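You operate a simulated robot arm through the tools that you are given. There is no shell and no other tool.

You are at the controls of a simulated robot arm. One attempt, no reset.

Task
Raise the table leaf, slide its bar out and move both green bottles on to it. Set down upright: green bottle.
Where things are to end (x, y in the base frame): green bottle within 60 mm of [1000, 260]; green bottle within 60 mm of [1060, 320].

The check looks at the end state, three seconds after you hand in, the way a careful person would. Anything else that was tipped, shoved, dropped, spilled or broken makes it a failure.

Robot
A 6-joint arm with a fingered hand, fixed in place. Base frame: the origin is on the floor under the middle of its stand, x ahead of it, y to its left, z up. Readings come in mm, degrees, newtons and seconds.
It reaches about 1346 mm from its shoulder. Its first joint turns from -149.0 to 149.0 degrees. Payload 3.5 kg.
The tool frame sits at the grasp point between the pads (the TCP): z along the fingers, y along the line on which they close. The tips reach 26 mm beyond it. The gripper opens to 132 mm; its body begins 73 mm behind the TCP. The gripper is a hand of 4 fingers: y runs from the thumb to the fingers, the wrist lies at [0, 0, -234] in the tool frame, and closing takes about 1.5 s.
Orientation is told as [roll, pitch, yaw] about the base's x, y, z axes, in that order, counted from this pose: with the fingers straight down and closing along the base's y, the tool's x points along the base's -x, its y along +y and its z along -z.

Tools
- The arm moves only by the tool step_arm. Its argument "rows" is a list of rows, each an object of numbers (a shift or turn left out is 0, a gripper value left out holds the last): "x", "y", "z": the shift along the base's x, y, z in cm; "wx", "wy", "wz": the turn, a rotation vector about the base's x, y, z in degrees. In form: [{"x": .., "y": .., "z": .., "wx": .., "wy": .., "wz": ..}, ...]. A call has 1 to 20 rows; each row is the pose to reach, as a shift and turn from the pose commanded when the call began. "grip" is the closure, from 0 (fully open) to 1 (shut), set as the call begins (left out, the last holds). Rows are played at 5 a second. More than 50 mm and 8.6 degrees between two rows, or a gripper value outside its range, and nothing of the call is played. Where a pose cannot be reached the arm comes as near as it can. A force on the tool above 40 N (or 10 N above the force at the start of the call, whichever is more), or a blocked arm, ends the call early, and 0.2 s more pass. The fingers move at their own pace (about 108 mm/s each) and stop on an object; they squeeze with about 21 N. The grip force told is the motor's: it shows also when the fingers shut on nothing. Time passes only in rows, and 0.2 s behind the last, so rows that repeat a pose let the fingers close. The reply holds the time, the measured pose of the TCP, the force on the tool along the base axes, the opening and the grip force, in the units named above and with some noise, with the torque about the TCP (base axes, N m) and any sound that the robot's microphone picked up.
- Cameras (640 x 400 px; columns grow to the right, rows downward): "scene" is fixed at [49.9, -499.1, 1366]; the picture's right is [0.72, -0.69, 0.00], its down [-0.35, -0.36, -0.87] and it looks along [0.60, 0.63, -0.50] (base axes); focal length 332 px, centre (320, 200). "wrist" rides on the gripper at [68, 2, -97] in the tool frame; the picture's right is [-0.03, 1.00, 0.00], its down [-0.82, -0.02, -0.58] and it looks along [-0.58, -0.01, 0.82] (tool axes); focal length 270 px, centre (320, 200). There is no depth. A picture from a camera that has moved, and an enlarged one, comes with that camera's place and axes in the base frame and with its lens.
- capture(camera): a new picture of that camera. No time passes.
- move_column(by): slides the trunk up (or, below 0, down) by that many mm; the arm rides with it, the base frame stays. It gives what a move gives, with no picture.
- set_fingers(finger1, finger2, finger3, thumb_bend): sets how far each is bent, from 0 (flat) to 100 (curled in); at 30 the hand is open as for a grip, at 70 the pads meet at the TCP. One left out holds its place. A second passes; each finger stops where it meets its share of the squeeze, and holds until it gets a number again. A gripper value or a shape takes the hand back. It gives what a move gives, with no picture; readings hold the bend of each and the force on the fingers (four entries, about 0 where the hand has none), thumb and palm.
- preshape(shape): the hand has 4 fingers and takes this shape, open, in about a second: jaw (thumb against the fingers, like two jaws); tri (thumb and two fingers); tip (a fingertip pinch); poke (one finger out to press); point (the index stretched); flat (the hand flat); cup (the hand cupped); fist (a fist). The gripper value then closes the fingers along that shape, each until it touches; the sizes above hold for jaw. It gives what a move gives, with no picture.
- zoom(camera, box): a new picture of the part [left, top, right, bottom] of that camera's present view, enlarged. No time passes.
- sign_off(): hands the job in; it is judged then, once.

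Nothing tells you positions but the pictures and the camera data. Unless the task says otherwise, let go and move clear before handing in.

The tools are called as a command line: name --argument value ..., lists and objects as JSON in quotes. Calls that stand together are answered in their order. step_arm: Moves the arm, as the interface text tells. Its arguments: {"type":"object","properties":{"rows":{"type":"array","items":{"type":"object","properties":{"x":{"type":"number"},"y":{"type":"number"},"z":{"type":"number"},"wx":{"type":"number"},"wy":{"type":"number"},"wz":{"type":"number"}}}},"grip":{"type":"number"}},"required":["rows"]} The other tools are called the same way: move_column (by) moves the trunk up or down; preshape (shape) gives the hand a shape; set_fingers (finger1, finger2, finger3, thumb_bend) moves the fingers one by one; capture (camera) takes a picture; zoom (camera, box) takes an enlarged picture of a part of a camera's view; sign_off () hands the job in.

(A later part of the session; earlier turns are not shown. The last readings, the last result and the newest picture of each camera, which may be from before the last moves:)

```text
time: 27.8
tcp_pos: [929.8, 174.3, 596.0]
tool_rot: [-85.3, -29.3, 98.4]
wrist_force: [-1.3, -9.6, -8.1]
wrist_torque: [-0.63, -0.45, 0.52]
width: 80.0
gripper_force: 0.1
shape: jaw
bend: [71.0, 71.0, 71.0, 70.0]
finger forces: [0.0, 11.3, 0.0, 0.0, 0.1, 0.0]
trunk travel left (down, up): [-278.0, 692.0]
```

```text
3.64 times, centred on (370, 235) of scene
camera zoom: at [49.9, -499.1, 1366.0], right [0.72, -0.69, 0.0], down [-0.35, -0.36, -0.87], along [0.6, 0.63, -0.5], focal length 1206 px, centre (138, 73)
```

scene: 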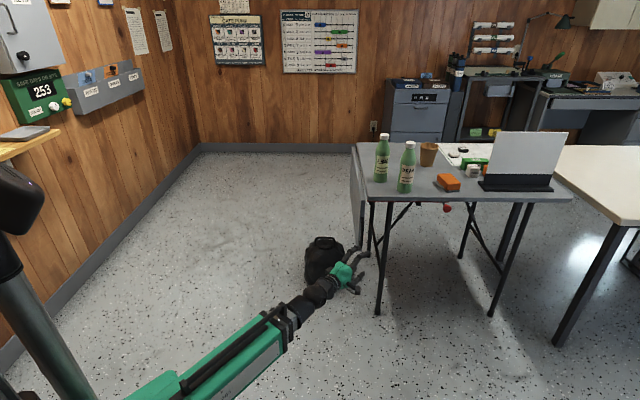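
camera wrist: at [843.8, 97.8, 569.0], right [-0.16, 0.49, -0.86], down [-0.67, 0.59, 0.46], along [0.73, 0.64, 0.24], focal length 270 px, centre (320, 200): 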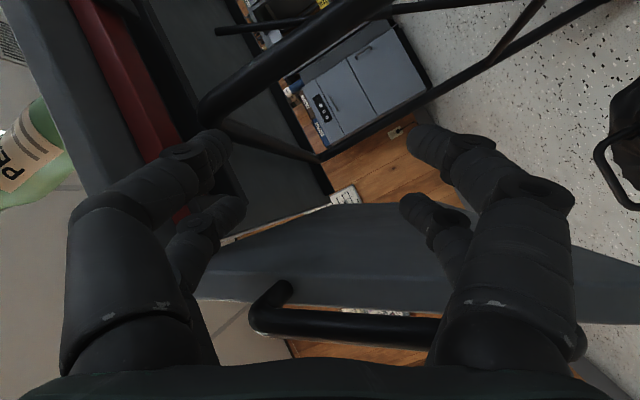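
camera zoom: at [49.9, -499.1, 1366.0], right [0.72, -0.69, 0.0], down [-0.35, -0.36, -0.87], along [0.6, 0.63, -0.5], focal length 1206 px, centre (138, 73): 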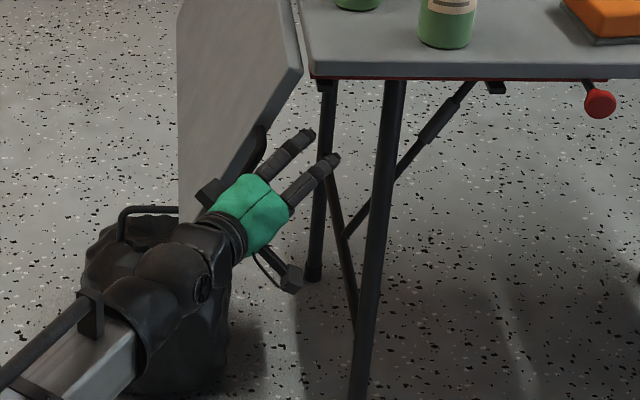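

The hand is flush with the leaf. I'll continue outward along +p while rolling with the leaf.

step_arm --rows '[{"x": -0.5, "y": 0.5, "wx": 2.4, "wy": 0.5, "wz": 0.1}, {"x": -1.0, "y": 1.0, "wx": 4.9, "wy": 1.0, "wz": 0.1}, {"x": -1.5, "y": 1.5, "wx": 7.3, "wy": 1.5, "wz": 0.2}, {"x": -2.0, "y": 2.0, "wx": 9.8, "wy": 2.0, "wz": 0.3}, {"x": -2.5, "y": 2.5, "wx": 12.2, "wy": 2.4, "wz": 0.4}, {"x": -3.0, "y": 3.0, "wx": 14.7, "wy": 2.9, "wz": 0.4}, {"x": -3.5, "y": 3.5, "wx": 17.1, "wy": 3.4, "wz": 0.5}, {"x": -3.5, "y": 3.5, "wx": 17.1, "wy": 3.4, "wz": 0.5}]'

capture --camera "wrist"

zoom --camera "scene" --box '[310, 150, 430, 260]'

```text
time: 29.6
tcp_pos: [895.3, 210.5, 596.2]
tool_rot: [-84.3, -46.7, 98.2]
wrist_force: [5.0, -10.5, -0.5]
wrist_torque: [-0.16, -0.17, 0.42]
width: 78.3
gripper_force: 0.1
shape: jaw
bend: [71.0, 71.0, 71.0, 70.0]
finger forces: [0.1, 9.1, 0.1, 0.1, 0.0, 0.0]
trunk travel left (down, up): [-278.0, 692.0]
```

```text
taken
camera wrist: at [806.9, 143.8, 553.7], right [-0.21, 0.72, -0.66], down [-0.64, 0.42, 0.65], along [0.74, 0.56, 0.37], focal length 270 px, centre (320, 200)
```

wrist: 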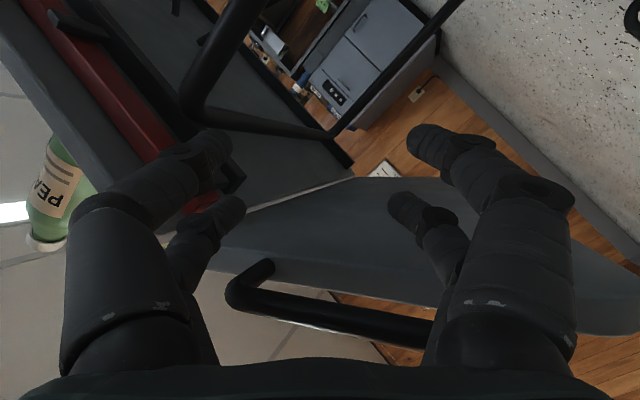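

```text
3.64 times, centred on (370, 205) of scene
camera zoom: at [49.9, -499.1, 1366.0], right [0.72, -0.69, 0.0], down [-0.35, -0.36, -0.87], along [0.6, 0.63, -0.5], focal length 1206 px, centre (138, 182)
```

zoom: 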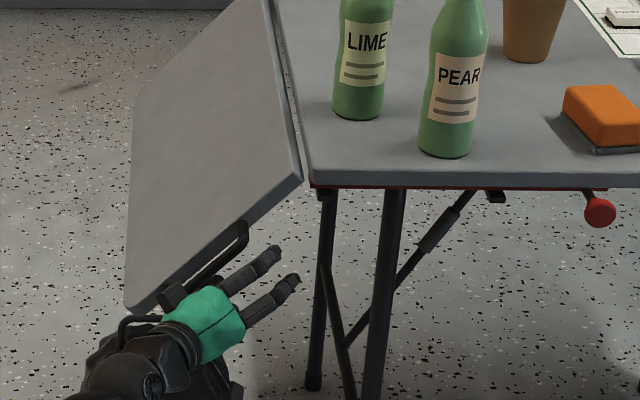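

The leaf is at roughly 45° and following smoothly with ~12 N. Next: further outward, then up in steps.

step_arm --rows '[{"x": -0.55, "y": 0.55, "wx": 1.6, "wy": 0.35, "wz": 0.2}, {"x": -1.1, "y": 1.1, "wx": 3.2, "wy": 0.7, "wz": 0.4}, {"x": -1.65, "y": 1.65, "wx": 4.9, "wy": 1.0, "wz": 0.6}, {"x": -2.2, "y": 2.2, "wx": 6.5, "wy": 1.4, "wz": 0.8}, {"x": -2.8, "y": 2.8, "wx": 9.8, "wy": 2.0, "wz": 1.0}, {"x": -2.8, "y": 2.8, "wx": 9.8, "wy": 2.0, "wz": 1.0}]'

move_column --by 20

zoom --camera "scene" --box '[310, 150, 430, 260]'

capture --camera "wrist"

```text
time: 31.0
tcp_pos: [866.1, 239.4, 599.0]
tool_rot: [-83.2, -56.6, 98.6]
wrist_force: [0.4, -5.2, -8.0]
wrist_torque: [-0.45, -0.27, 0.13]
width: 78.8
gripper_force: 0.0
shape: jaw
bend: [71.0, 71.0, 71.0, 70.0]
finger forces: [0.0, 8.8, 0.1, 0.1, 0.0, 0.1]
trunk travel left (down, up): [-278.0, 692.0]
```

```text
time: 31.7
tcp_pos: [866.1, 240.9, 620.5]
tool_rot: [-83.5, -56.5, 98.7]
wrist_force: [-17.0, 8.7, -16.0]
wrist_torque: [-0.68, -0.65, 0.27]
width: 80.6
gripper_force: 0.1
shape: jaw
bend: [71.0, 72.0, 71.0, 70.0]
finger forces: [0.1, 23.3, 0.0, 0.0, 0.0, 0.0]
trunk travel left (down, up): [-298.0, 672.0]
```

```text
3.64 times, centred on (370, 205) of scene
camera zoom: at [49.9, -499.1, 1366.0], right [0.72, -0.69, 0.0], down [-0.35, -0.36, -0.87], along [0.6, 0.63, -0.5], focal length 1206 px, centre (138, 182)
```

zoom: 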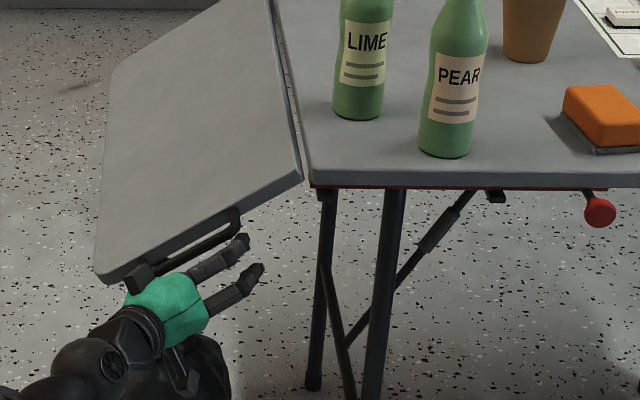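

```text
taken
camera wrist: at [778.0, 180.4, 567.2], right [-0.24, 0.82, -0.53], down [-0.62, 0.29, 0.73], along [0.74, 0.5, 0.44], focal length 270 px, centre (320, 200)
```

wrist: 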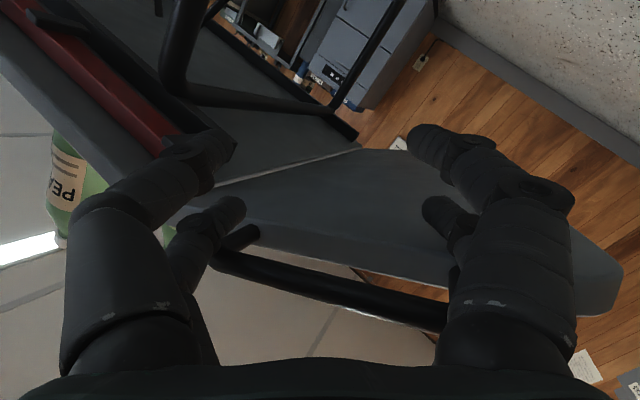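

The leaf is at about 62–65°. Continuing with a little more outward motion and roll, then up.

step_arm --rows '[{"x": -0.5, "y": 0.5, "wx": 4.2, "wy": 0.9, "wz": -0.1}, {"x": -1.0, "y": 1.0, "wx": 8.3, "wy": 1.9, "wz": -0.2}, {"x": -1.5, "y": 1.5, "wx": 12.5, "wy": 2.9, "wz": -0.2}, {"x": -1.5, "y": 1.5, "wx": 15.0, "wy": 3.5, "wz": -0.2}]'

move_column --by 20

zoom --camera "scene" --box '[310, 150, 430, 260]'

capture --camera "wrist"

```text
time: 32.7
tcp_pos: [852.7, 253.6, 619.6]
tool_rot: [-79.0, -72.0, 94.5]
wrist_force: [-3.8, -4.5, -9.2]
wrist_torque: [-0.59, -0.28, 0.43]
width: 79.7
gripper_force: 0.0
shape: jaw
bend: [71.0, 71.0, 71.0, 70.0]
finger forces: [0.0, 10.7, 0.0, 0.0, 0.0, 0.1]
trunk travel left (down, up): [-298.0, 672.0]
```

```text
time: 33.4
tcp_pos: [852.5, 254.1, 640.0]
tool_rot: [-79.4, -71.8, 94.7]
wrist_force: [-7.1, 3.0, -7.3]
wrist_torque: [-0.47, -0.36, 0.18]
width: 80.7
gripper_force: 0.1
shape: jaw
bend: [71.0, 71.0, 71.0, 70.0]
finger forces: [0.1, 9.0, 0.0, 0.0, 0.1, 0.0]
trunk travel left (down, up): [-318.0, 652.0]
```

```text
3.64 times, centred on (370, 205) of scene
camera zoom: at [49.9, -499.1, 1366.0], right [0.72, -0.69, 0.0], down [-0.35, -0.36, -0.87], along [0.6, 0.63, -0.5], focal length 1206 px, centre (138, 182)
```

zoom: 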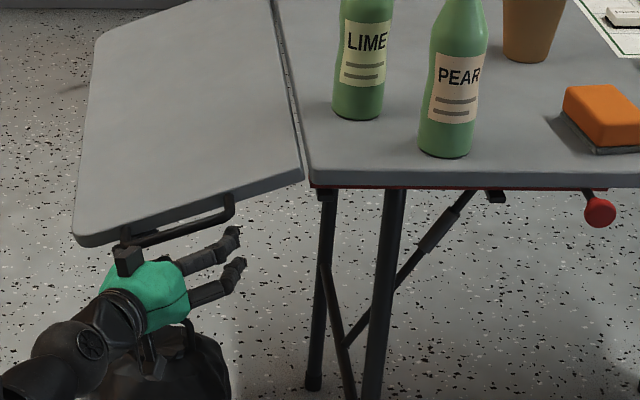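

```text
taken
camera wrist: at [760.3, 209.8, 580.7], right [-0.26, 0.92, -0.28], down [-0.57, 0.08, 0.82], along [0.78, 0.38, 0.51], focal length 270 px, centre (320, 200)
```

wrist: 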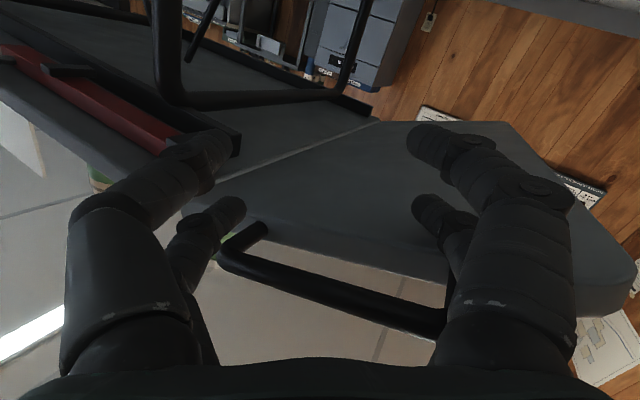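

Leaf is at ~75°. Smaller steps now as it nears level.

step_arm --rows '[{"x": -0.5, "y": 0.5, "wx": 4.2, "wy": 1.1, "wz": -0.2}, {"x": -1.0, "y": 1.0, "wx": 8.4, "wy": 2.2, "wz": -0.4}, {"x": -1.0, "y": 1.0, "wx": 10.5, "wy": 2.8, "wz": -0.5}]'

move_column --by 15

move_column --by 8

zoom --camera "scene" --box '[310, 130, 430, 240]'

capture --camera "wrist"

```text
time: 34.2
tcp_pos: [842.7, 264.3, 638.6]
tool_rot: [-63.2, -82.3, 78.4]
wrist_force: [2.3, 1.2, -8.3]
wrist_torque: [-0.53, -0.16, -0.15]
width: 79.2
gripper_force: 0.1
shape: jaw
bend: [71.0, 71.0, 71.0, 70.0]
finger forces: [0.0, 8.5, 0.1, 0.0, 0.0, 0.0]
trunk travel left (down, up): [-318.0, 652.0]
```

```text
time: 34.8
tcp_pos: [842.3, 263.5, 653.7]
tool_rot: [-63.8, -82.3, 78.9]
wrist_force: [0.1, 0.0, -5.1]
wrist_torque: [-0.37, -0.13, -0.03]
width: 80.1
gripper_force: 0.1
shape: jaw
bend: [71.0, 71.0, 71.0, 70.0]
finger forces: [0.0, 4.6, 0.0, 0.0, 0.0, 0.0]
trunk travel left (down, up): [-333.0, 637.0]
```

```text
time: 35.4
tcp_pos: [841.7, 264.2, 663.0]
tool_rot: [-63.5, -82.3, 78.9]
wrist_force: [-2.3, 1.2, -8.0]
wrist_torque: [-0.47, -0.22, 0.07]
width: 80.2
gripper_force: 0.1
shape: jaw
bend: [71.0, 71.0, 71.0, 70.0]
finger forces: [0.1, 6.7, 0.0, 0.1, 0.0, 0.0]
trunk travel left (down, up): [-341.0, 629.0]
```

```text
3.64 times, centred on (370, 185) of scene
camera zoom: at [49.9, -499.1, 1366.0], right [0.72, -0.69, 0.0], down [-0.35, -0.36, -0.87], along [0.6, 0.63, -0.5], focal length 1206 px, centre (138, 254)
```

zoom: 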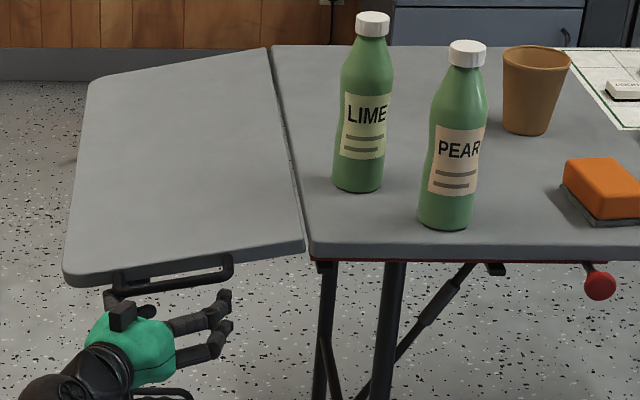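

```text
taken
camera wrist: at [747.0, 231.1, 600.8], right [-0.26, 0.96, -0.1], down [-0.53, -0.06, 0.85], along [0.81, 0.27, 0.53], focal length 270 px, centre (320, 200)
```

wrist: 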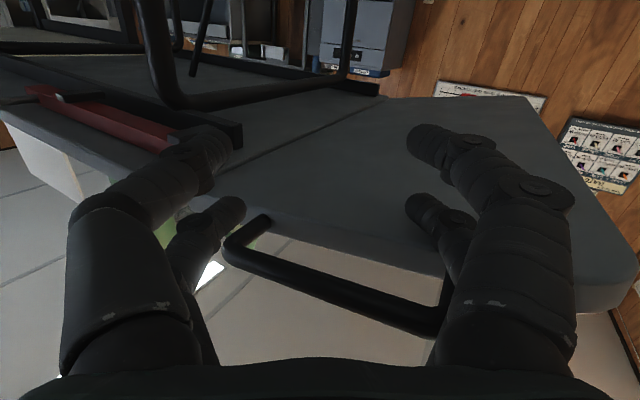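

Leaf is at ~84°. I'll raise it in small steps and watch for a stop.

move_column --by 6

move_column --by 4

zoom --camera "scene" --box '[310, 130, 430, 240]'

zoom --camera "scene" --box '[320, 165, 400, 215]'

```text
time: 35.9
tcp_pos: [843.3, 263.7, 668.2]
tool_rot: [-63.6, -82.2, 78.9]
wrist_force: [-3.8, 2.8, -6.8]
wrist_torque: [-0.5, -0.25, 0.13]
width: 80.7
gripper_force: 0.0
shape: jaw
bend: [71.0, 71.0, 71.0, 70.0]
finger forces: [0.0, 7.4, 0.0, 0.0, 0.0, 0.0]
trunk travel left (down, up): [-347.0, 623.0]
```

```text
time: 36.5
tcp_pos: [842.0, 264.4, 671.8]
tool_rot: [-63.5, -82.3, 78.8]
wrist_force: [-3.2, 2.3, -9.0]
wrist_torque: [-0.51, -0.29, 0.17]
width: 80.7
gripper_force: 0.1
shape: jaw
bend: [71.0, 71.0, 71.0, 70.0]
finger forces: [0.0, 7.8, 0.0, 0.0, 0.0, 0.0]
trunk travel left (down, up): [-351.0, 619.0]
```

```text
3.64 times, centred on (370, 185) of scene
camera zoom: at [49.9, -499.1, 1366.0], right [0.72, -0.69, 0.0], down [-0.35, -0.36, -0.87], along [0.6, 0.63, -0.5], focal length 1206 px, centre (138, 254)
```

zoom: 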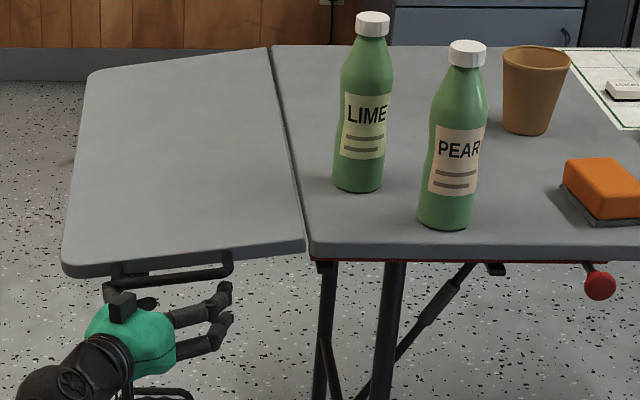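

```text
8.00 times, centred on (360, 190) of scene
camera zoom: at [49.9, -499.1, 1366.0], right [0.72, -0.69, 0.0], down [-0.35, -0.36, -0.87], along [0.6, 0.63, -0.5], focal length 2654 px, centre (0, 280)
```

zoom: 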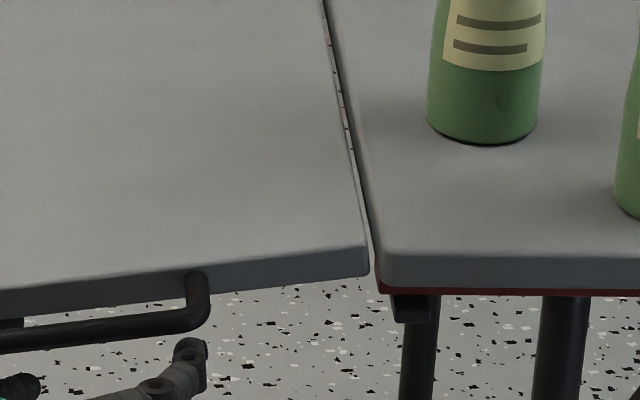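

The leaf tip is still ~30 mm low (θ≈83°). I'll raise further in small steps.

move_column --by 8

move_column --by 6

zoom --camera "scene" --box '[310, 130, 430, 240]'

zoom --camera "scene" --box '[320, 165, 400, 215]'

```text
time: 37.0
tcp_pos: [841.6, 263.5, 680.2]
tool_rot: [-63.6, -82.3, 78.9]
wrist_force: [-3.2, 2.2, -6.4]
wrist_torque: [-0.44, -0.23, 0.15]
width: 80.6
gripper_force: 0.2
shape: jaw
bend: [71.0, 71.0, 71.0, 70.0]
finger forces: [0.1, 6.6, 0.0, 0.1, 0.1, 0.0]
trunk travel left (down, up): [-359.0, 611.0]
```

```text
time: 37.6
tcp_pos: [842.2, 263.5, 686.9]
tool_rot: [-63.7, -82.4, 78.8]
wrist_force: [-3.5, 4.0, -8.1]
wrist_torque: [-0.45, -0.22, 0.12]
width: 81.1
gripper_force: 0.0
shape: jaw
bend: [71.0, 71.0, 71.0, 70.0]
finger forces: [0.0, 6.9, 0.5, 0.1, 0.0, 0.1]
trunk travel left (down, up): [-365.0, 605.0]
```

```text
3.64 times, centred on (370, 185) of scene
camera zoom: at [49.9, -499.1, 1366.0], right [0.72, -0.69, 0.0], down [-0.35, -0.36, -0.87], along [0.6, 0.63, -0.5], focal length 1206 px, centre (138, 254)
```

zoom: 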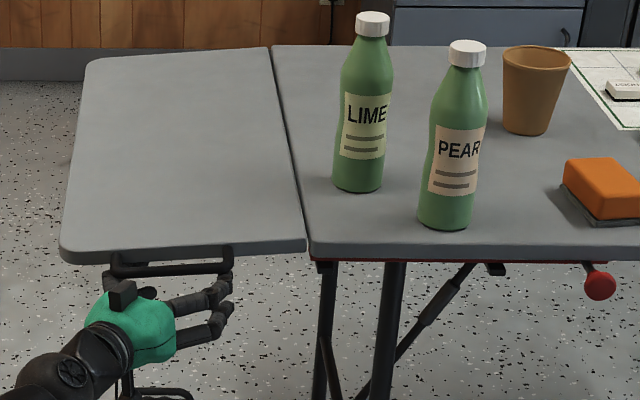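

```text
8.00 times, centred on (360, 190) of scene
camera zoom: at [49.9, -499.1, 1366.0], right [0.72, -0.69, 0.0], down [-0.35, -0.36, -0.87], along [0.6, 0.63, -0.5], focal length 2654 px, centre (0, 280)
```

zoom: 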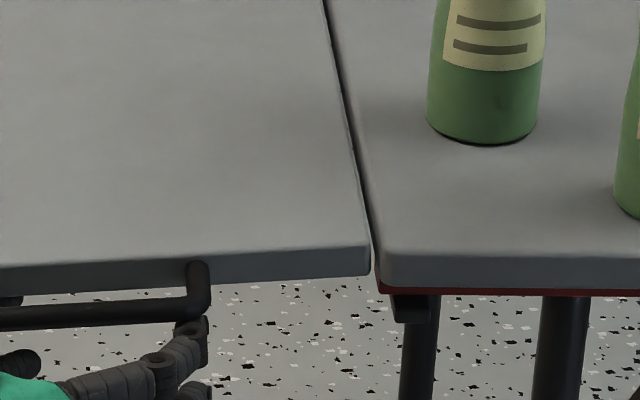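

move_column --by 6

move_column --by 4

zoom --camera "scene" --box '[310, 130, 430, 240]'

zoom --camera "scene" --box '[320, 165, 400, 215]'

```text
time: 38.1
tcp_pos: [843.9, 263.2, 691.9]
tool_rot: [-62.5, -82.3, 77.6]
wrist_force: [-3.2, -0.6, -15.8]
wrist_torque: [0.39, 0.23, -0.08]
width: 79.6
gripper_force: 0.1
shape: jaw
bend: [71.0, 71.0, 72.0, 70.0]
finger forces: [0.1, 2.5, 13.3, 0.1, 0.0, 0.1]
trunk travel left (down, up): [-371.0, 599.0]
```

```text
time: 38.6
tcp_pos: [843.1, 263.9, 694.8]
tool_rot: [-62.5, -82.3, 77.6]
wrist_force: [-3.5, -3.0, -21.6]
wrist_torque: [0.93, 0.55, -0.29]
width: 78.5
gripper_force: 0.1
shape: jaw
bend: [71.0, 71.0, 72.0, 70.0]
finger forces: [0.1, 0.0, 21.3, 0.1, 0.0, 0.0]
trunk travel left (down, up): [-375.0, 595.0]
```

```text
3.64 times, centred on (370, 185) of scene
camera zoom: at [49.9, -499.1, 1366.0], right [0.72, -0.69, 0.0], down [-0.35, -0.36, -0.87], along [0.6, 0.63, -0.5], focal length 1206 px, centre (138, 254)
```

zoom: 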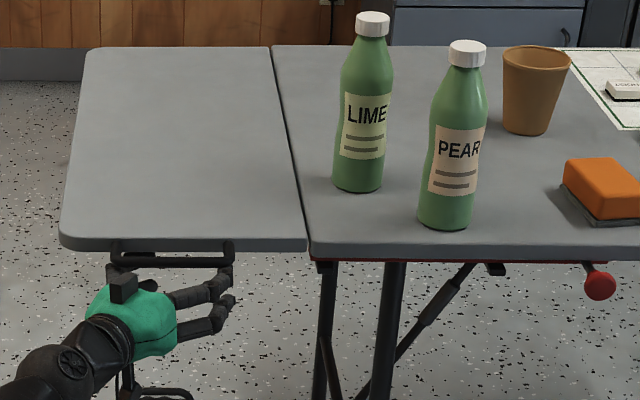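

```text
8.00 times, centred on (360, 190) of scene
camera zoom: at [49.9, -499.1, 1366.0], right [0.72, -0.69, 0.0], down [-0.35, -0.36, -0.87], along [0.6, 0.63, -0.5], focal length 2654 px, centre (0, 280)
```

zoom: 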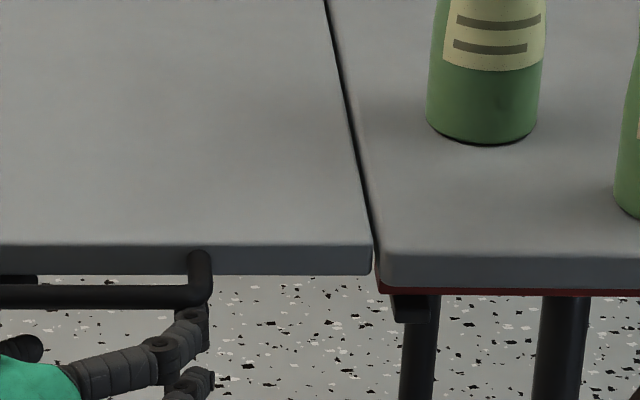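

The leaf now looks level and the force has risen to ~22 N, so it has probably reached its stop. I'll back down a bit and see whether it holds itself.

move_column --by -8

zoom --camera "scene" --box '[320, 165, 400, 215]'

move_column --by -10

zoom --camera "scene" --box '[320, 165, 400, 215]'

```text
time: 39.2
tcp_pos: [842.3, 264.9, 688.1]
tool_rot: [-64.4, -82.2, 79.7]
wrist_force: [-0.1, 0.2, 0.0]
wrist_torque: [0.01, -0.02, 0.0]
width: 79.6
gripper_force: 0.0
shape: jaw
bend: [71.0, 71.0, 71.0, 70.0]
finger forces: [0.1, 0.0, 0.1, 0.1, 0.1, 0.1]
trunk travel left (down, up): [-367.0, 603.0]
```

```text
8.00 times, centred on (360, 190) of scene
camera zoom: at [49.9, -499.1, 1366.0], right [0.72, -0.69, 0.0], down [-0.35, -0.36, -0.87], along [0.6, 0.63, -0.5], focal length 2654 px, centre (0, 280)
```

zoom: 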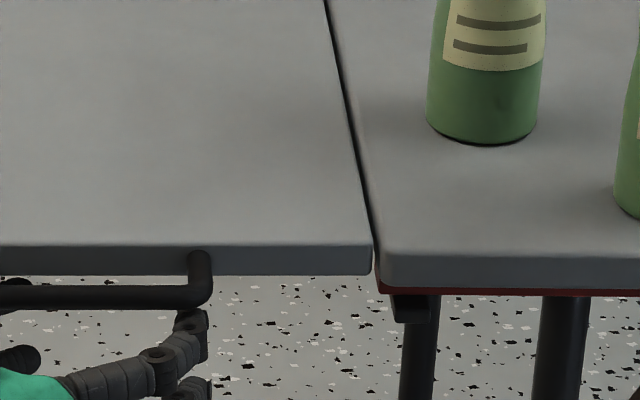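

```text
time: 39.8
tcp_pos: [842.8, 262.9, 678.8]
tool_rot: [-63.7, -82.3, 79.1]
wrist_force: [0.4, -0.1, -0.3]
wrist_torque: [0.01, 0.04, 0.02]
width: 79.5
gripper_force: 0.0
shape: jaw
bend: [71.0, 71.0, 71.0, 70.0]
finger forces: [0.0, 0.0, 0.0, 0.0, 0.0, 0.1]
trunk travel left (down, up): [-357.0, 613.0]
```

```text
8.00 times, centred on (360, 190) of scene
camera zoom: at [49.9, -499.1, 1366.0], right [0.72, -0.69, 0.0], down [-0.35, -0.36, -0.87], along [0.6, 0.63, -0.5], focal length 2654 px, centre (0, 280)
```

zoom: 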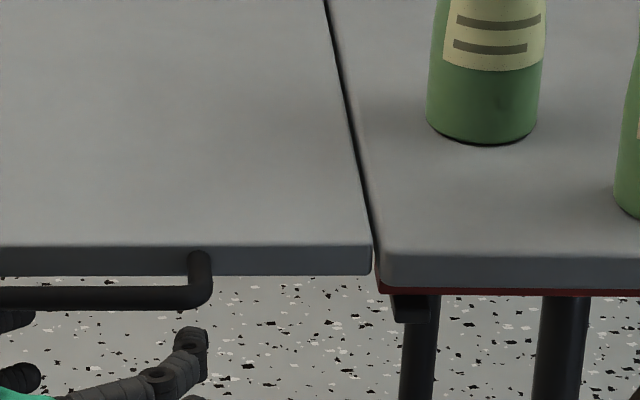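

The leaf holds level on its own. Now for the bar: I'll retract, then bring the hand to the knob at about (1132,-57,706), pointing along +h so I can grip it between two fingers and draw it along +p. First, back away from the leaf.

step_arm --rows '[{"x": -2.5, "y": -0.66}, {"x": -6.0, "y": -1.6}, {"x": -10.0, "y": -2.65}, {"x": -14.0, "y": -3.7}]'

step_arm --rows '[{"x": 1.5, "y": -4.5, "wz": -2}, {"x": 3.0, "y": -9.0, "wz": -4}, {"x": 4.5, "y": -13.5, "wz": -6}, {"x": 6.0, "y": -18.0, "wz": -8}, {"x": 7.5, "y": -22.5, "wz": -10}, {"x": 9.0, "y": -27.0, "wz": -12}]'

capture --camera "scene"

capture --camera "wrist"

```text
time: 40.8
tcp_pos: [730.0, 235.3, 677.6]
tool_rot: [-63.6, -82.3, 78.8]
wrist_force: [-0.4, 1.3, 0.1]
wrist_torque: [0.0, 0.01, 0.01]
width: 79.1
gripper_force: 0.0
shape: jaw
bend: [71.0, 71.0, 71.0, 70.0]
finger forces: [0.1, 0.0, 0.0, 0.1, 0.0, 0.0]
out of reach, approached as far as the arm can: row 4
trunk travel left (down, up): [-357.0, 613.0]
```

```text
time: 42.2
tcp_pos: [819.7, -36.9, 678.1]
tool_rot: [-63.9, -82.3, 67.2]
wrist_force: [0.2, -0.1, 0.2]
wrist_torque: [0.0, 0.01, -0.03]
width: 79.5
gripper_force: 0.1
shape: jaw
bend: [71.0, 71.0, 71.0, 70.0]
finger forces: [0.0, 0.1, 0.0, 0.0, 0.0, 0.0]
trunk travel left (down, up): [-357.0, 613.0]
```

```text
taken
```

scene: 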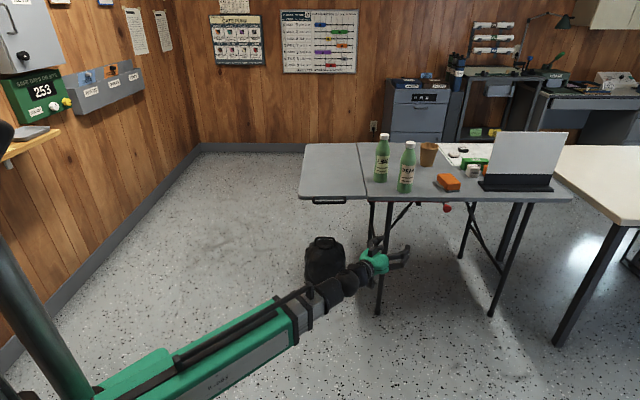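

```text
taken
camera wrist: at [719.9, -49.8, 617.1], right [-0.06, 0.99, -0.1], down [-0.53, 0.05, 0.85], along [0.84, 0.1, 0.53], focal length 270 px, centre (320, 200)
```

wrist: 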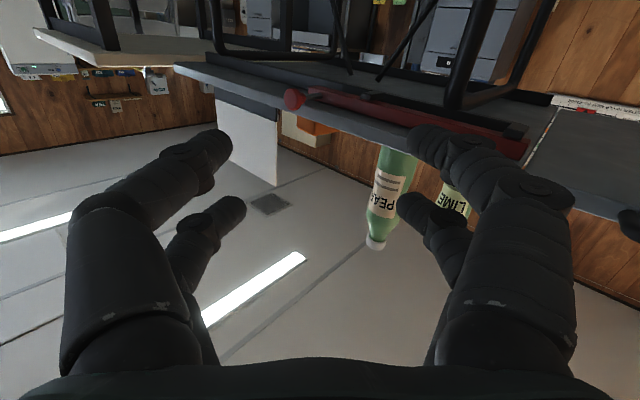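

The leaf stays up. The wrist camera shows the red knob and bar well. Now I turn the hand to a 45° heading while moving to a point ~100 mm in front of the knob.

step_arm --rows '[{"x": 3.9, "y": -1.6, "wz": 7}, {"x": 7.8, "y": -3.2, "wz": 14}, {"x": 11.7, "y": -4.8, "wz": 21}, {"x": 15.6, "y": -6.4, "wz": 28}, {"x": 19.6, "y": -8.0, "wz": 35}, {"x": 23.5, "y": -9.6, "wz": 42}]'

capture --camera "wrist"

capture --camera "scene"

```text
time: 43.6
tcp_pos: [1057.1, -116.9, 658.2]
tool_rot: [19.5, -81.0, 24.4]
wrist_force: [0.4, -0.5, 0.5]
wrist_torque: [-0.04, 0.01, 0.0]
width: 79.5
gripper_force: 0.0
shape: jaw
bend: [71.0, 71.0, 71.0, 70.0]
finger forces: [0.1, 0.0, 0.1, 0.1, 0.0, 0.0]
out of reach, approached as far as the arm can: row 1, 2, 3, 4, 5, 6
trunk travel left (down, up): [-357.0, 613.0]
```

```text
taken
camera wrist: at [978.0, -186.9, 605.6], right [-0.68, 0.73, 0.08], down [-0.28, -0.36, 0.89], along [0.67, 0.59, 0.45], focal length 270 px, centre (320, 200)
```

wrist: 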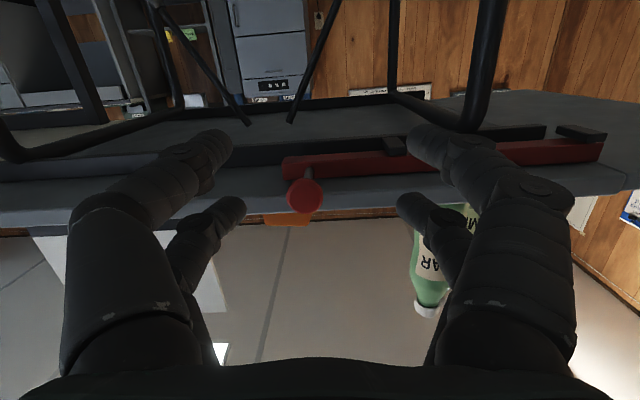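

```text
taken
```

scene: 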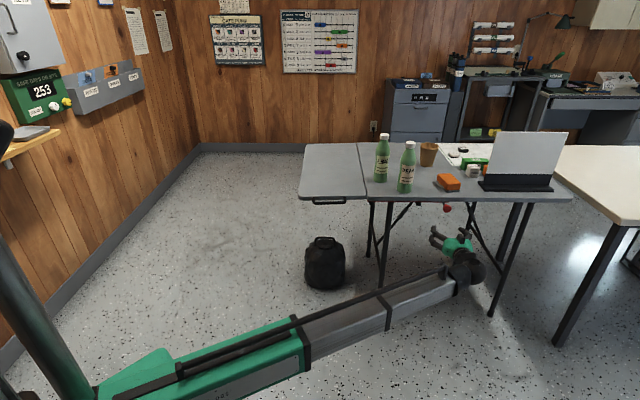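

The knob now triangulates to (1144.5,-56,706), consistent across three views. I'll raise the trunk so the upper finger pair is level with the knob, then move in, stopping ~40 mm short to check.

move_column --by 29

step_arm --rows '[{"x": 1.2, "y": -1.2}, {"x": 2.4, "y": 0.0}, {"x": 3.8, "y": 1.4}, {"x": 5.2, "y": 2.8}]'

capture --camera "wrist"

zoom --camera "scene" --box '[400, 180, 500, 280]'

```text
time: 44.3
tcp_pos: [1056.4, -115.9, 686.9]
tool_rot: [19.1, -80.9, 24.5]
wrist_force: [0.3, 0.4, 0.6]
wrist_torque: [-0.02, -0.01, -0.03]
width: 79.4
gripper_force: 0.0
shape: jaw
bend: [71.0, 71.0, 71.0, 70.0]
finger forces: [0.0, 0.0, 0.0, 0.0, 0.0, 0.0]
trunk travel left (down, up): [-386.0, 584.0]
```

```text
time: 45.3
tcp_pos: [1107.3, -88.1, 686.5]
tool_rot: [19.2, -80.8, 24.5]
wrist_force: [-0.4, -0.7, -0.7]
wrist_torque: [0.03, -0.01, -0.02]
width: 79.4
gripper_force: 0.1
shape: jaw
bend: [71.0, 71.0, 71.0, 70.0]
finger forces: [0.0, 0.0, 0.0, 0.0, 0.0, 0.0]
trunk travel left (down, up): [-386.0, 584.0]
```

```text
taken
camera wrist: at [1028.7, -158.5, 634.4], right [-0.68, 0.73, 0.08], down [-0.28, -0.36, 0.89], along [0.67, 0.59, 0.45], focal length 270 px, centre (320, 200)
```

wrist: 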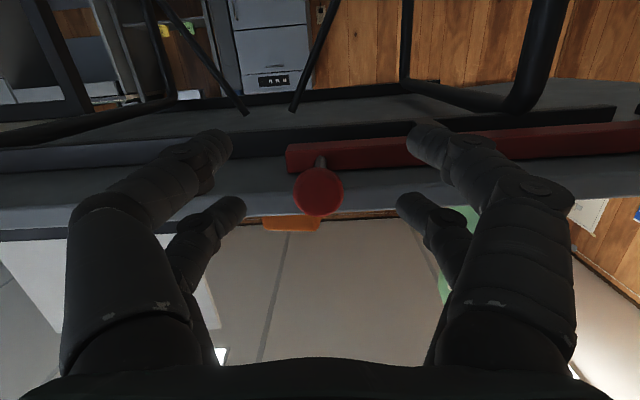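

```text
4.00 times, centred on (450, 230) of scene
camera zoom: at [49.9, -499.1, 1366.0], right [0.72, -0.69, 0.0], down [-0.35, -0.36, -0.87], along [0.6, 0.63, -0.5], focal length 1327 px, centre (-200, 80)
```

zoom: 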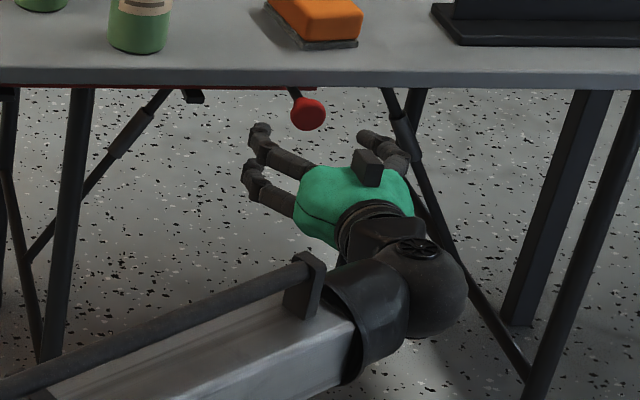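

The knob is centred between the fingers. I'll advance the last ~43 mm and close on it.

step_arm --rows '[{"x": 1.1, "y": 1.0}, {"x": 2.2, "y": 2.0}, {"x": 3.3, "y": 3.05}]'

step_arm --rows '[{"x": 0}, {"x": 0}, {"x": 0}, {"x": 0}, {"x": 0}, {"x": 0}, {"x": 0}]' --grip 1.0

capture --camera "wrist"

zoom --camera "scene" --box '[400, 180, 500, 280]'

```text
time: 46.1
tcp_pos: [1142.7, -57.6, 686.8]
tool_rot: [19.3, -81.0, 24.4]
wrist_force: [-0.6, 0.2, 0.1]
wrist_torque: [0.02, 0.01, 0.02]
width: 79.4
gripper_force: 0.1
shape: jaw
bend: [71.0, 71.0, 71.0, 70.0]
finger forces: [0.0, 0.0, 0.0, 0.0, 0.1, 0.1]
trunk travel left (down, up): [-386.0, 584.0]
```

```text
time: 47.7
tcp_pos: [1141.5, -56.8, 685.5]
tool_rot: [19.3, -80.9, 24.3]
wrist_force: [-0.3, 1.3, -5.9]
wrist_torque: [-0.11, 0.09, 0.06]
width: 0.0
gripper_force: 20.9
shape: jaw
bend: [62.0, 71.0, 72.0, 70.0]
finger forces: [0.0, 18.7, 17.5, 0.0, 0.0, 0.0]
trunk travel left (down, up): [-386.0, 584.0]
```

```text
taken
camera wrist: at [1061.9, -127.4, 633.7], right [-0.68, 0.73, 0.08], down [-0.28, -0.36, 0.89], along [0.67, 0.59, 0.45], focal length 270 px, centre (320, 200)
```

wrist: 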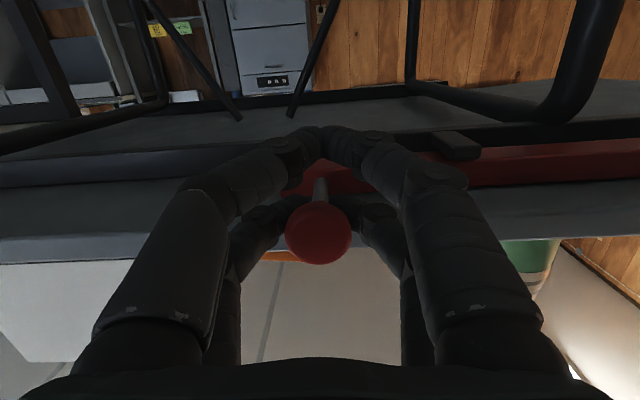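

```text
4.00 times, centred on (450, 230) of scene
camera zoom: at [49.9, -499.1, 1366.0], right [0.72, -0.69, 0.0], down [-0.35, -0.36, -0.87], along [0.6, 0.63, -0.5], focal length 1327 px, centre (-200, 80)
```

zoom: 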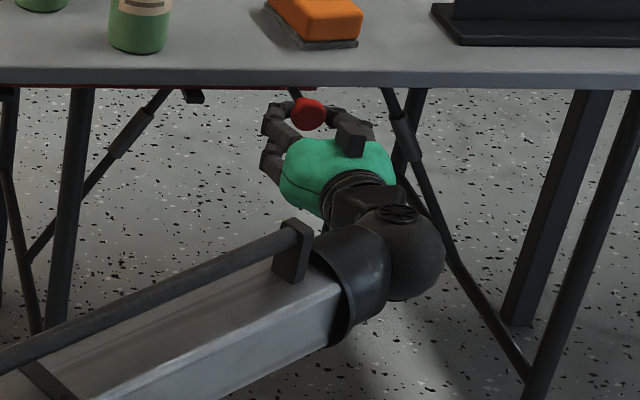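

Fingers 2 and 3 have the knob neck with ~18 N each. Now I'll draw the bar along +p.

step_arm --rows '[{"x": -0.5, "y": 0.5}, {"x": -1.1, "y": 1.1}, {"x": -1.8, "y": 1.8}, {"x": -2.5, "y": 2.5}, {"x": -3.2, "y": 3.2}, {"x": -3.9, "y": 3.9}, {"x": -4.6, "y": 4.6}, {"x": -5.3, "y": 5.3}, {"x": -6.0, "y": 6.0}, {"x": -6.7, "y": 6.7}]'

capture --camera "wrist"

capture --camera "scene"

```text
time: 49.9
tcp_pos: [1074.5, 11.7, 686.2]
tool_rot: [19.1, -80.8, 24.8]
wrist_force: [-0.7, -4.3, -6.6]
wrist_torque: [-0.05, 0.07, -0.13]
width: 0.0
gripper_force: 20.8
shape: jaw
bend: [62.0, 71.0, 72.0, 70.0]
finger forces: [0.0, 18.5, 20.3, 0.0, 0.1, 0.0]
trunk travel left (down, up): [-386.0, 584.0]
```

```text
taken
camera wrist: at [994.5, -59.3, 633.5], right [-0.68, 0.72, 0.08], down [-0.28, -0.36, 0.89], along [0.67, 0.59, 0.45], focal length 270 px, centre (320, 200)
```

wrist: 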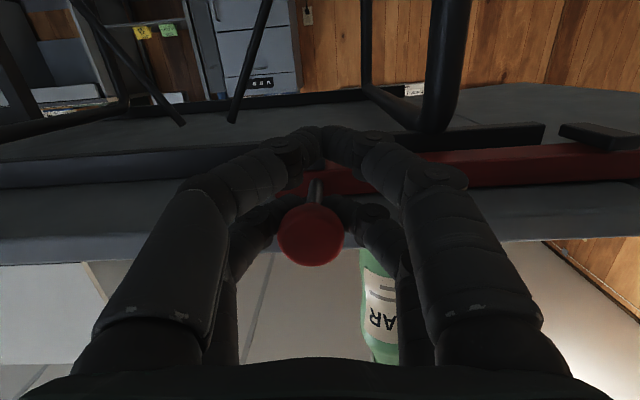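

```text
taken
```

scene: 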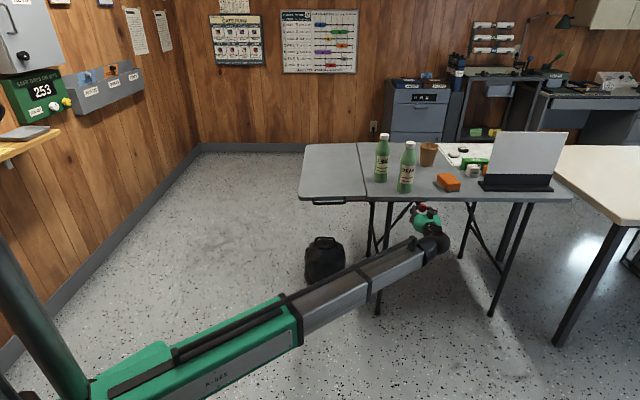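

The bar is sliding with little force (~95 mm so far). Continuing.

step_arm --rows '[{"x": -0.6, "y": 0.6}, {"x": -1.2, "y": 1.2}, {"x": -1.8, "y": 1.8}, {"x": -2.4, "y": 2.4}, {"x": -3.0, "y": 3.0}, {"x": -3.6, "y": 3.6}, {"x": -4.2, "y": 4.2}, {"x": -4.8, "y": 4.8}]'

capture --camera "wrist"

zoom --camera "scene" --box '[290, 140, 490, 265]'

```text
time: 51.7
tcp_pos: [1026.7, 58.0, 685.7]
tool_rot: [18.9, -80.9, 24.7]
wrist_force: [0.8, -0.1, -8.6]
wrist_torque: [-0.14, 0.14, -0.06]
width: 0.0
gripper_force: 20.8
shape: jaw
bend: [62.0, 71.0, 72.0, 70.0]
finger forces: [0.1, 19.2, 19.3, 0.0, 0.1, 0.0]
trunk travel left (down, up): [-386.0, 584.0]
```

```text
taken
camera wrist: at [947.5, -13.0, 633.4], right [-0.68, 0.73, 0.08], down [-0.28, -0.36, 0.89], along [0.67, 0.59, 0.45], focal length 270 px, centre (320, 200)
```

wrist: 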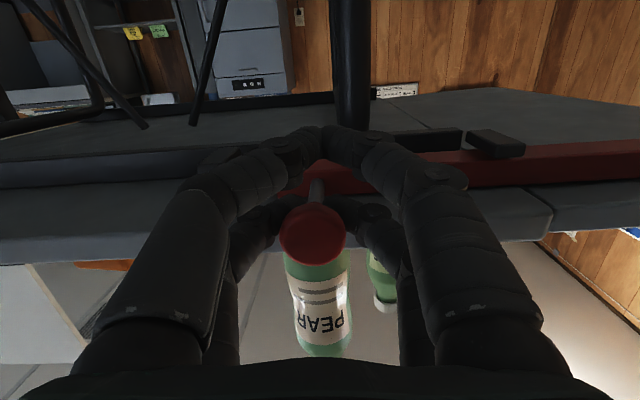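

```text
3.20 times, centred on (390, 202) of scene
camera zoom: at [49.9, -499.1, 1366.0], right [0.72, -0.69, 0.0], down [-0.35, -0.36, -0.87], along [0.6, 0.63, -0.5], focal length 1062 px, centre (96, 192)
```

zoom: 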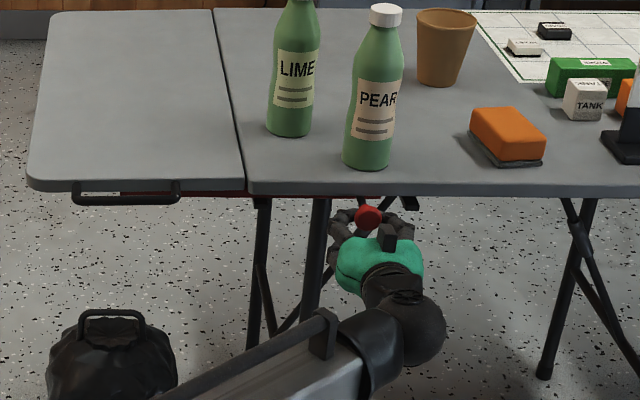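

About 163 mm out; the bar is visible under the leaf. Continuing toward its stop, gently.

step_arm --rows '[{"x": -0.5, "y": 0.5}, {"x": -1.0, "y": 1.0}, {"x": -1.5, "y": 1.5}, {"x": -2.0, "y": 2.0}, {"x": -2.5, "y": 2.5}, {"x": -3.0, "y": 3.0}, {"x": -3.5, "y": 3.5}]'

capture --camera "wrist"

zoom --camera "scene" --box '[290, 140, 490, 265]'

```text
time: 53.3
tcp_pos: [993.4, 89.8, 685.9]
tool_rot: [19.7, -80.9, 23.8]
wrist_force: [11.7, -11.1, -7.4]
wrist_torque: [0.16, 0.34, -0.5]
width: 0.2
gripper_force: 21.1
shape: jaw
bend: [62.0, 72.0, 71.0, 70.0]
finger forces: [0.1, 10.2, 27.1, 0.0, 0.0, 0.0]
trunk travel left (down, up): [-386.0, 584.0]
```

```text
taken
camera wrist: at [914.6, 20.3, 633.2], right [-0.68, 0.73, 0.08], down [-0.28, -0.36, 0.89], along [0.68, 0.58, 0.45], focal length 270 px, centre (320, 200)
```

wrist: 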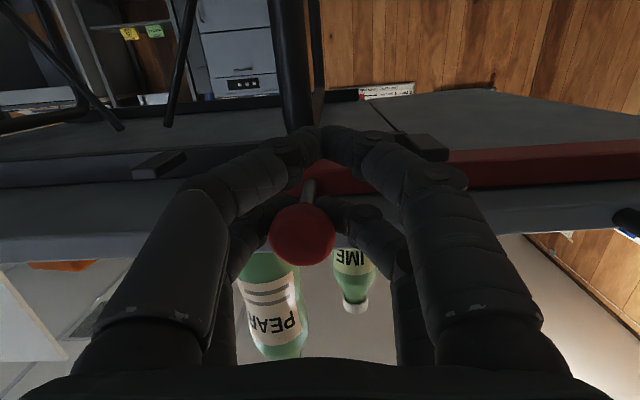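

```text
3.20 times, centred on (390, 202) of scene
camera zoom: at [49.9, -499.1, 1366.0], right [0.72, -0.69, 0.0], down [-0.35, -0.36, -0.87], along [0.6, 0.63, -0.5], focal length 1062 px, centre (96, 192)
```

zoom: 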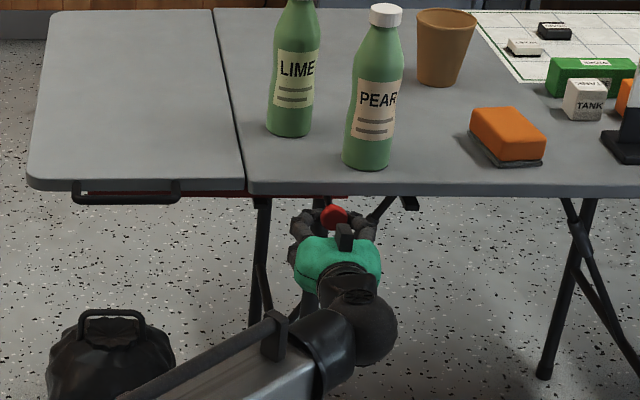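

Resistance rose to ~16 N after ~205 mm, so this may be the end stop. I'll test with a few more millimetres.

step_arm --rows '[{"x": -0.3, "y": 0.3}, {"x": -0.6, "y": 0.6}, {"x": -0.6, "y": 0.6}]'

zoom --camera "scene" --box '[300, 175, 420, 250]'

capture --camera "wrist"

```text
time: 54.1
tcp_pos: [988.7, 94.1, 684.8]
tool_rot: [19.6, -80.9, 23.6]
wrist_force: [15.3, -22.5, -5.4]
wrist_torque: [0.33, 0.35, -0.79]
width: 0.3
gripper_force: 21.0
shape: jaw
bend: [62.0, 73.0, 71.0, 70.0]
finger forces: [0.0, 7.7, 31.1, 0.1, 0.0, 0.0]
trunk travel left (down, up): [-386.0, 584.0]
```

```text
5.33 times, centred on (360, 212) of scene
camera zoom: at [49.9, -499.1, 1366.0], right [0.72, -0.69, 0.0], down [-0.35, -0.36, -0.87], along [0.6, 0.63, -0.5], focal length 1769 px, centre (107, 133)
```

zoom: 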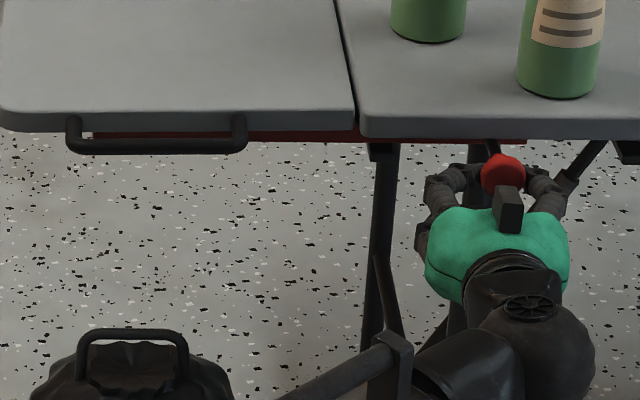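

```text
taken
camera wrist: at [908.8, 25.9, 633.3], right [-0.68, 0.73, 0.08], down [-0.28, -0.36, 0.89], along [0.68, 0.58, 0.45], focal length 270 px, centre (320, 200)
```

wrist: 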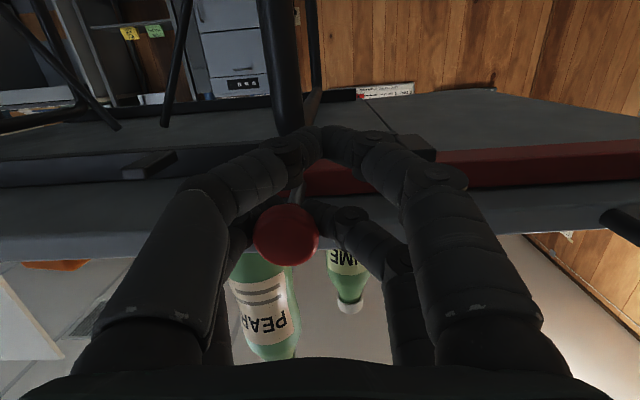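

The knob has stopped while the fingers slide on it, so the bar is at its end stop, with its tip at p≈190–200 under the leaf. I'll open the fingers and retreat straight back.

step_arm --rows '[{"x": 0}, {"x": 0}, {"x": 0}, {"x": 0}, {"x": 0}]' --grip 0.35

step_arm --rows '[{"x": -1.5, "y": -1.5}, {"x": -3.5, "y": -3.5}, {"x": -6.0, "y": -6.0}, {"x": -8.5, "y": -8.5}, {"x": -11.0, "y": -11.0}]'

capture --camera "scene"

capture --camera "wrist"

```text
time: 55.3
tcp_pos: [987.3, 98.8, 687.0]
tool_rot: [19.1, -81.0, 24.4]
wrist_force: [-0.1, 0.5, -0.3]
wrist_torque: [-0.02, 0.0, -0.03]
width: 85.5
gripper_force: 0.0
shape: jaw
bend: [70.0, 70.0, 70.0, 64.0]
finger forces: [0.1, 0.0, 0.1, 0.0, 0.0, 0.0]
trunk travel left (down, up): [-386.0, 584.0]
```

```text
time: 56.5
tcp_pos: [874.6, -9.8, 687.2]
tool_rot: [19.4, -81.1, 24.1]
wrist_force: [-0.1, 0.3, 0.5]
wrist_torque: [0.02, -0.04, 0.01]
width: 85.5
gripper_force: 0.0
shape: jaw
bend: [70.0, 70.0, 70.0, 64.0]
finger forces: [0.0, 0.0, 0.1, 0.1, 0.1, 0.1]
trunk travel left (down, up): [-386.0, 584.0]
```

```text
taken
```

scene: 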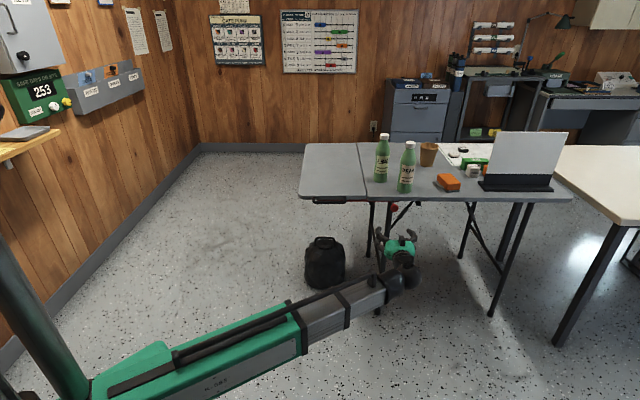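

```text
taken
camera wrist: at [794.3, -79.4, 634.5], right [-0.68, 0.73, 0.08], down [-0.28, -0.36, 0.89], along [0.67, 0.59, 0.45], focal length 270 px, centre (320, 200)
```

wrist: 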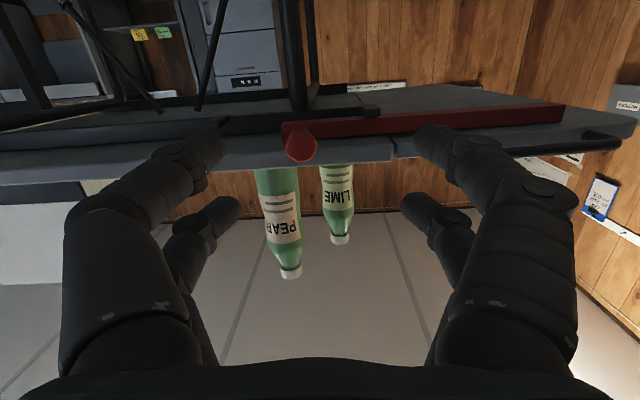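

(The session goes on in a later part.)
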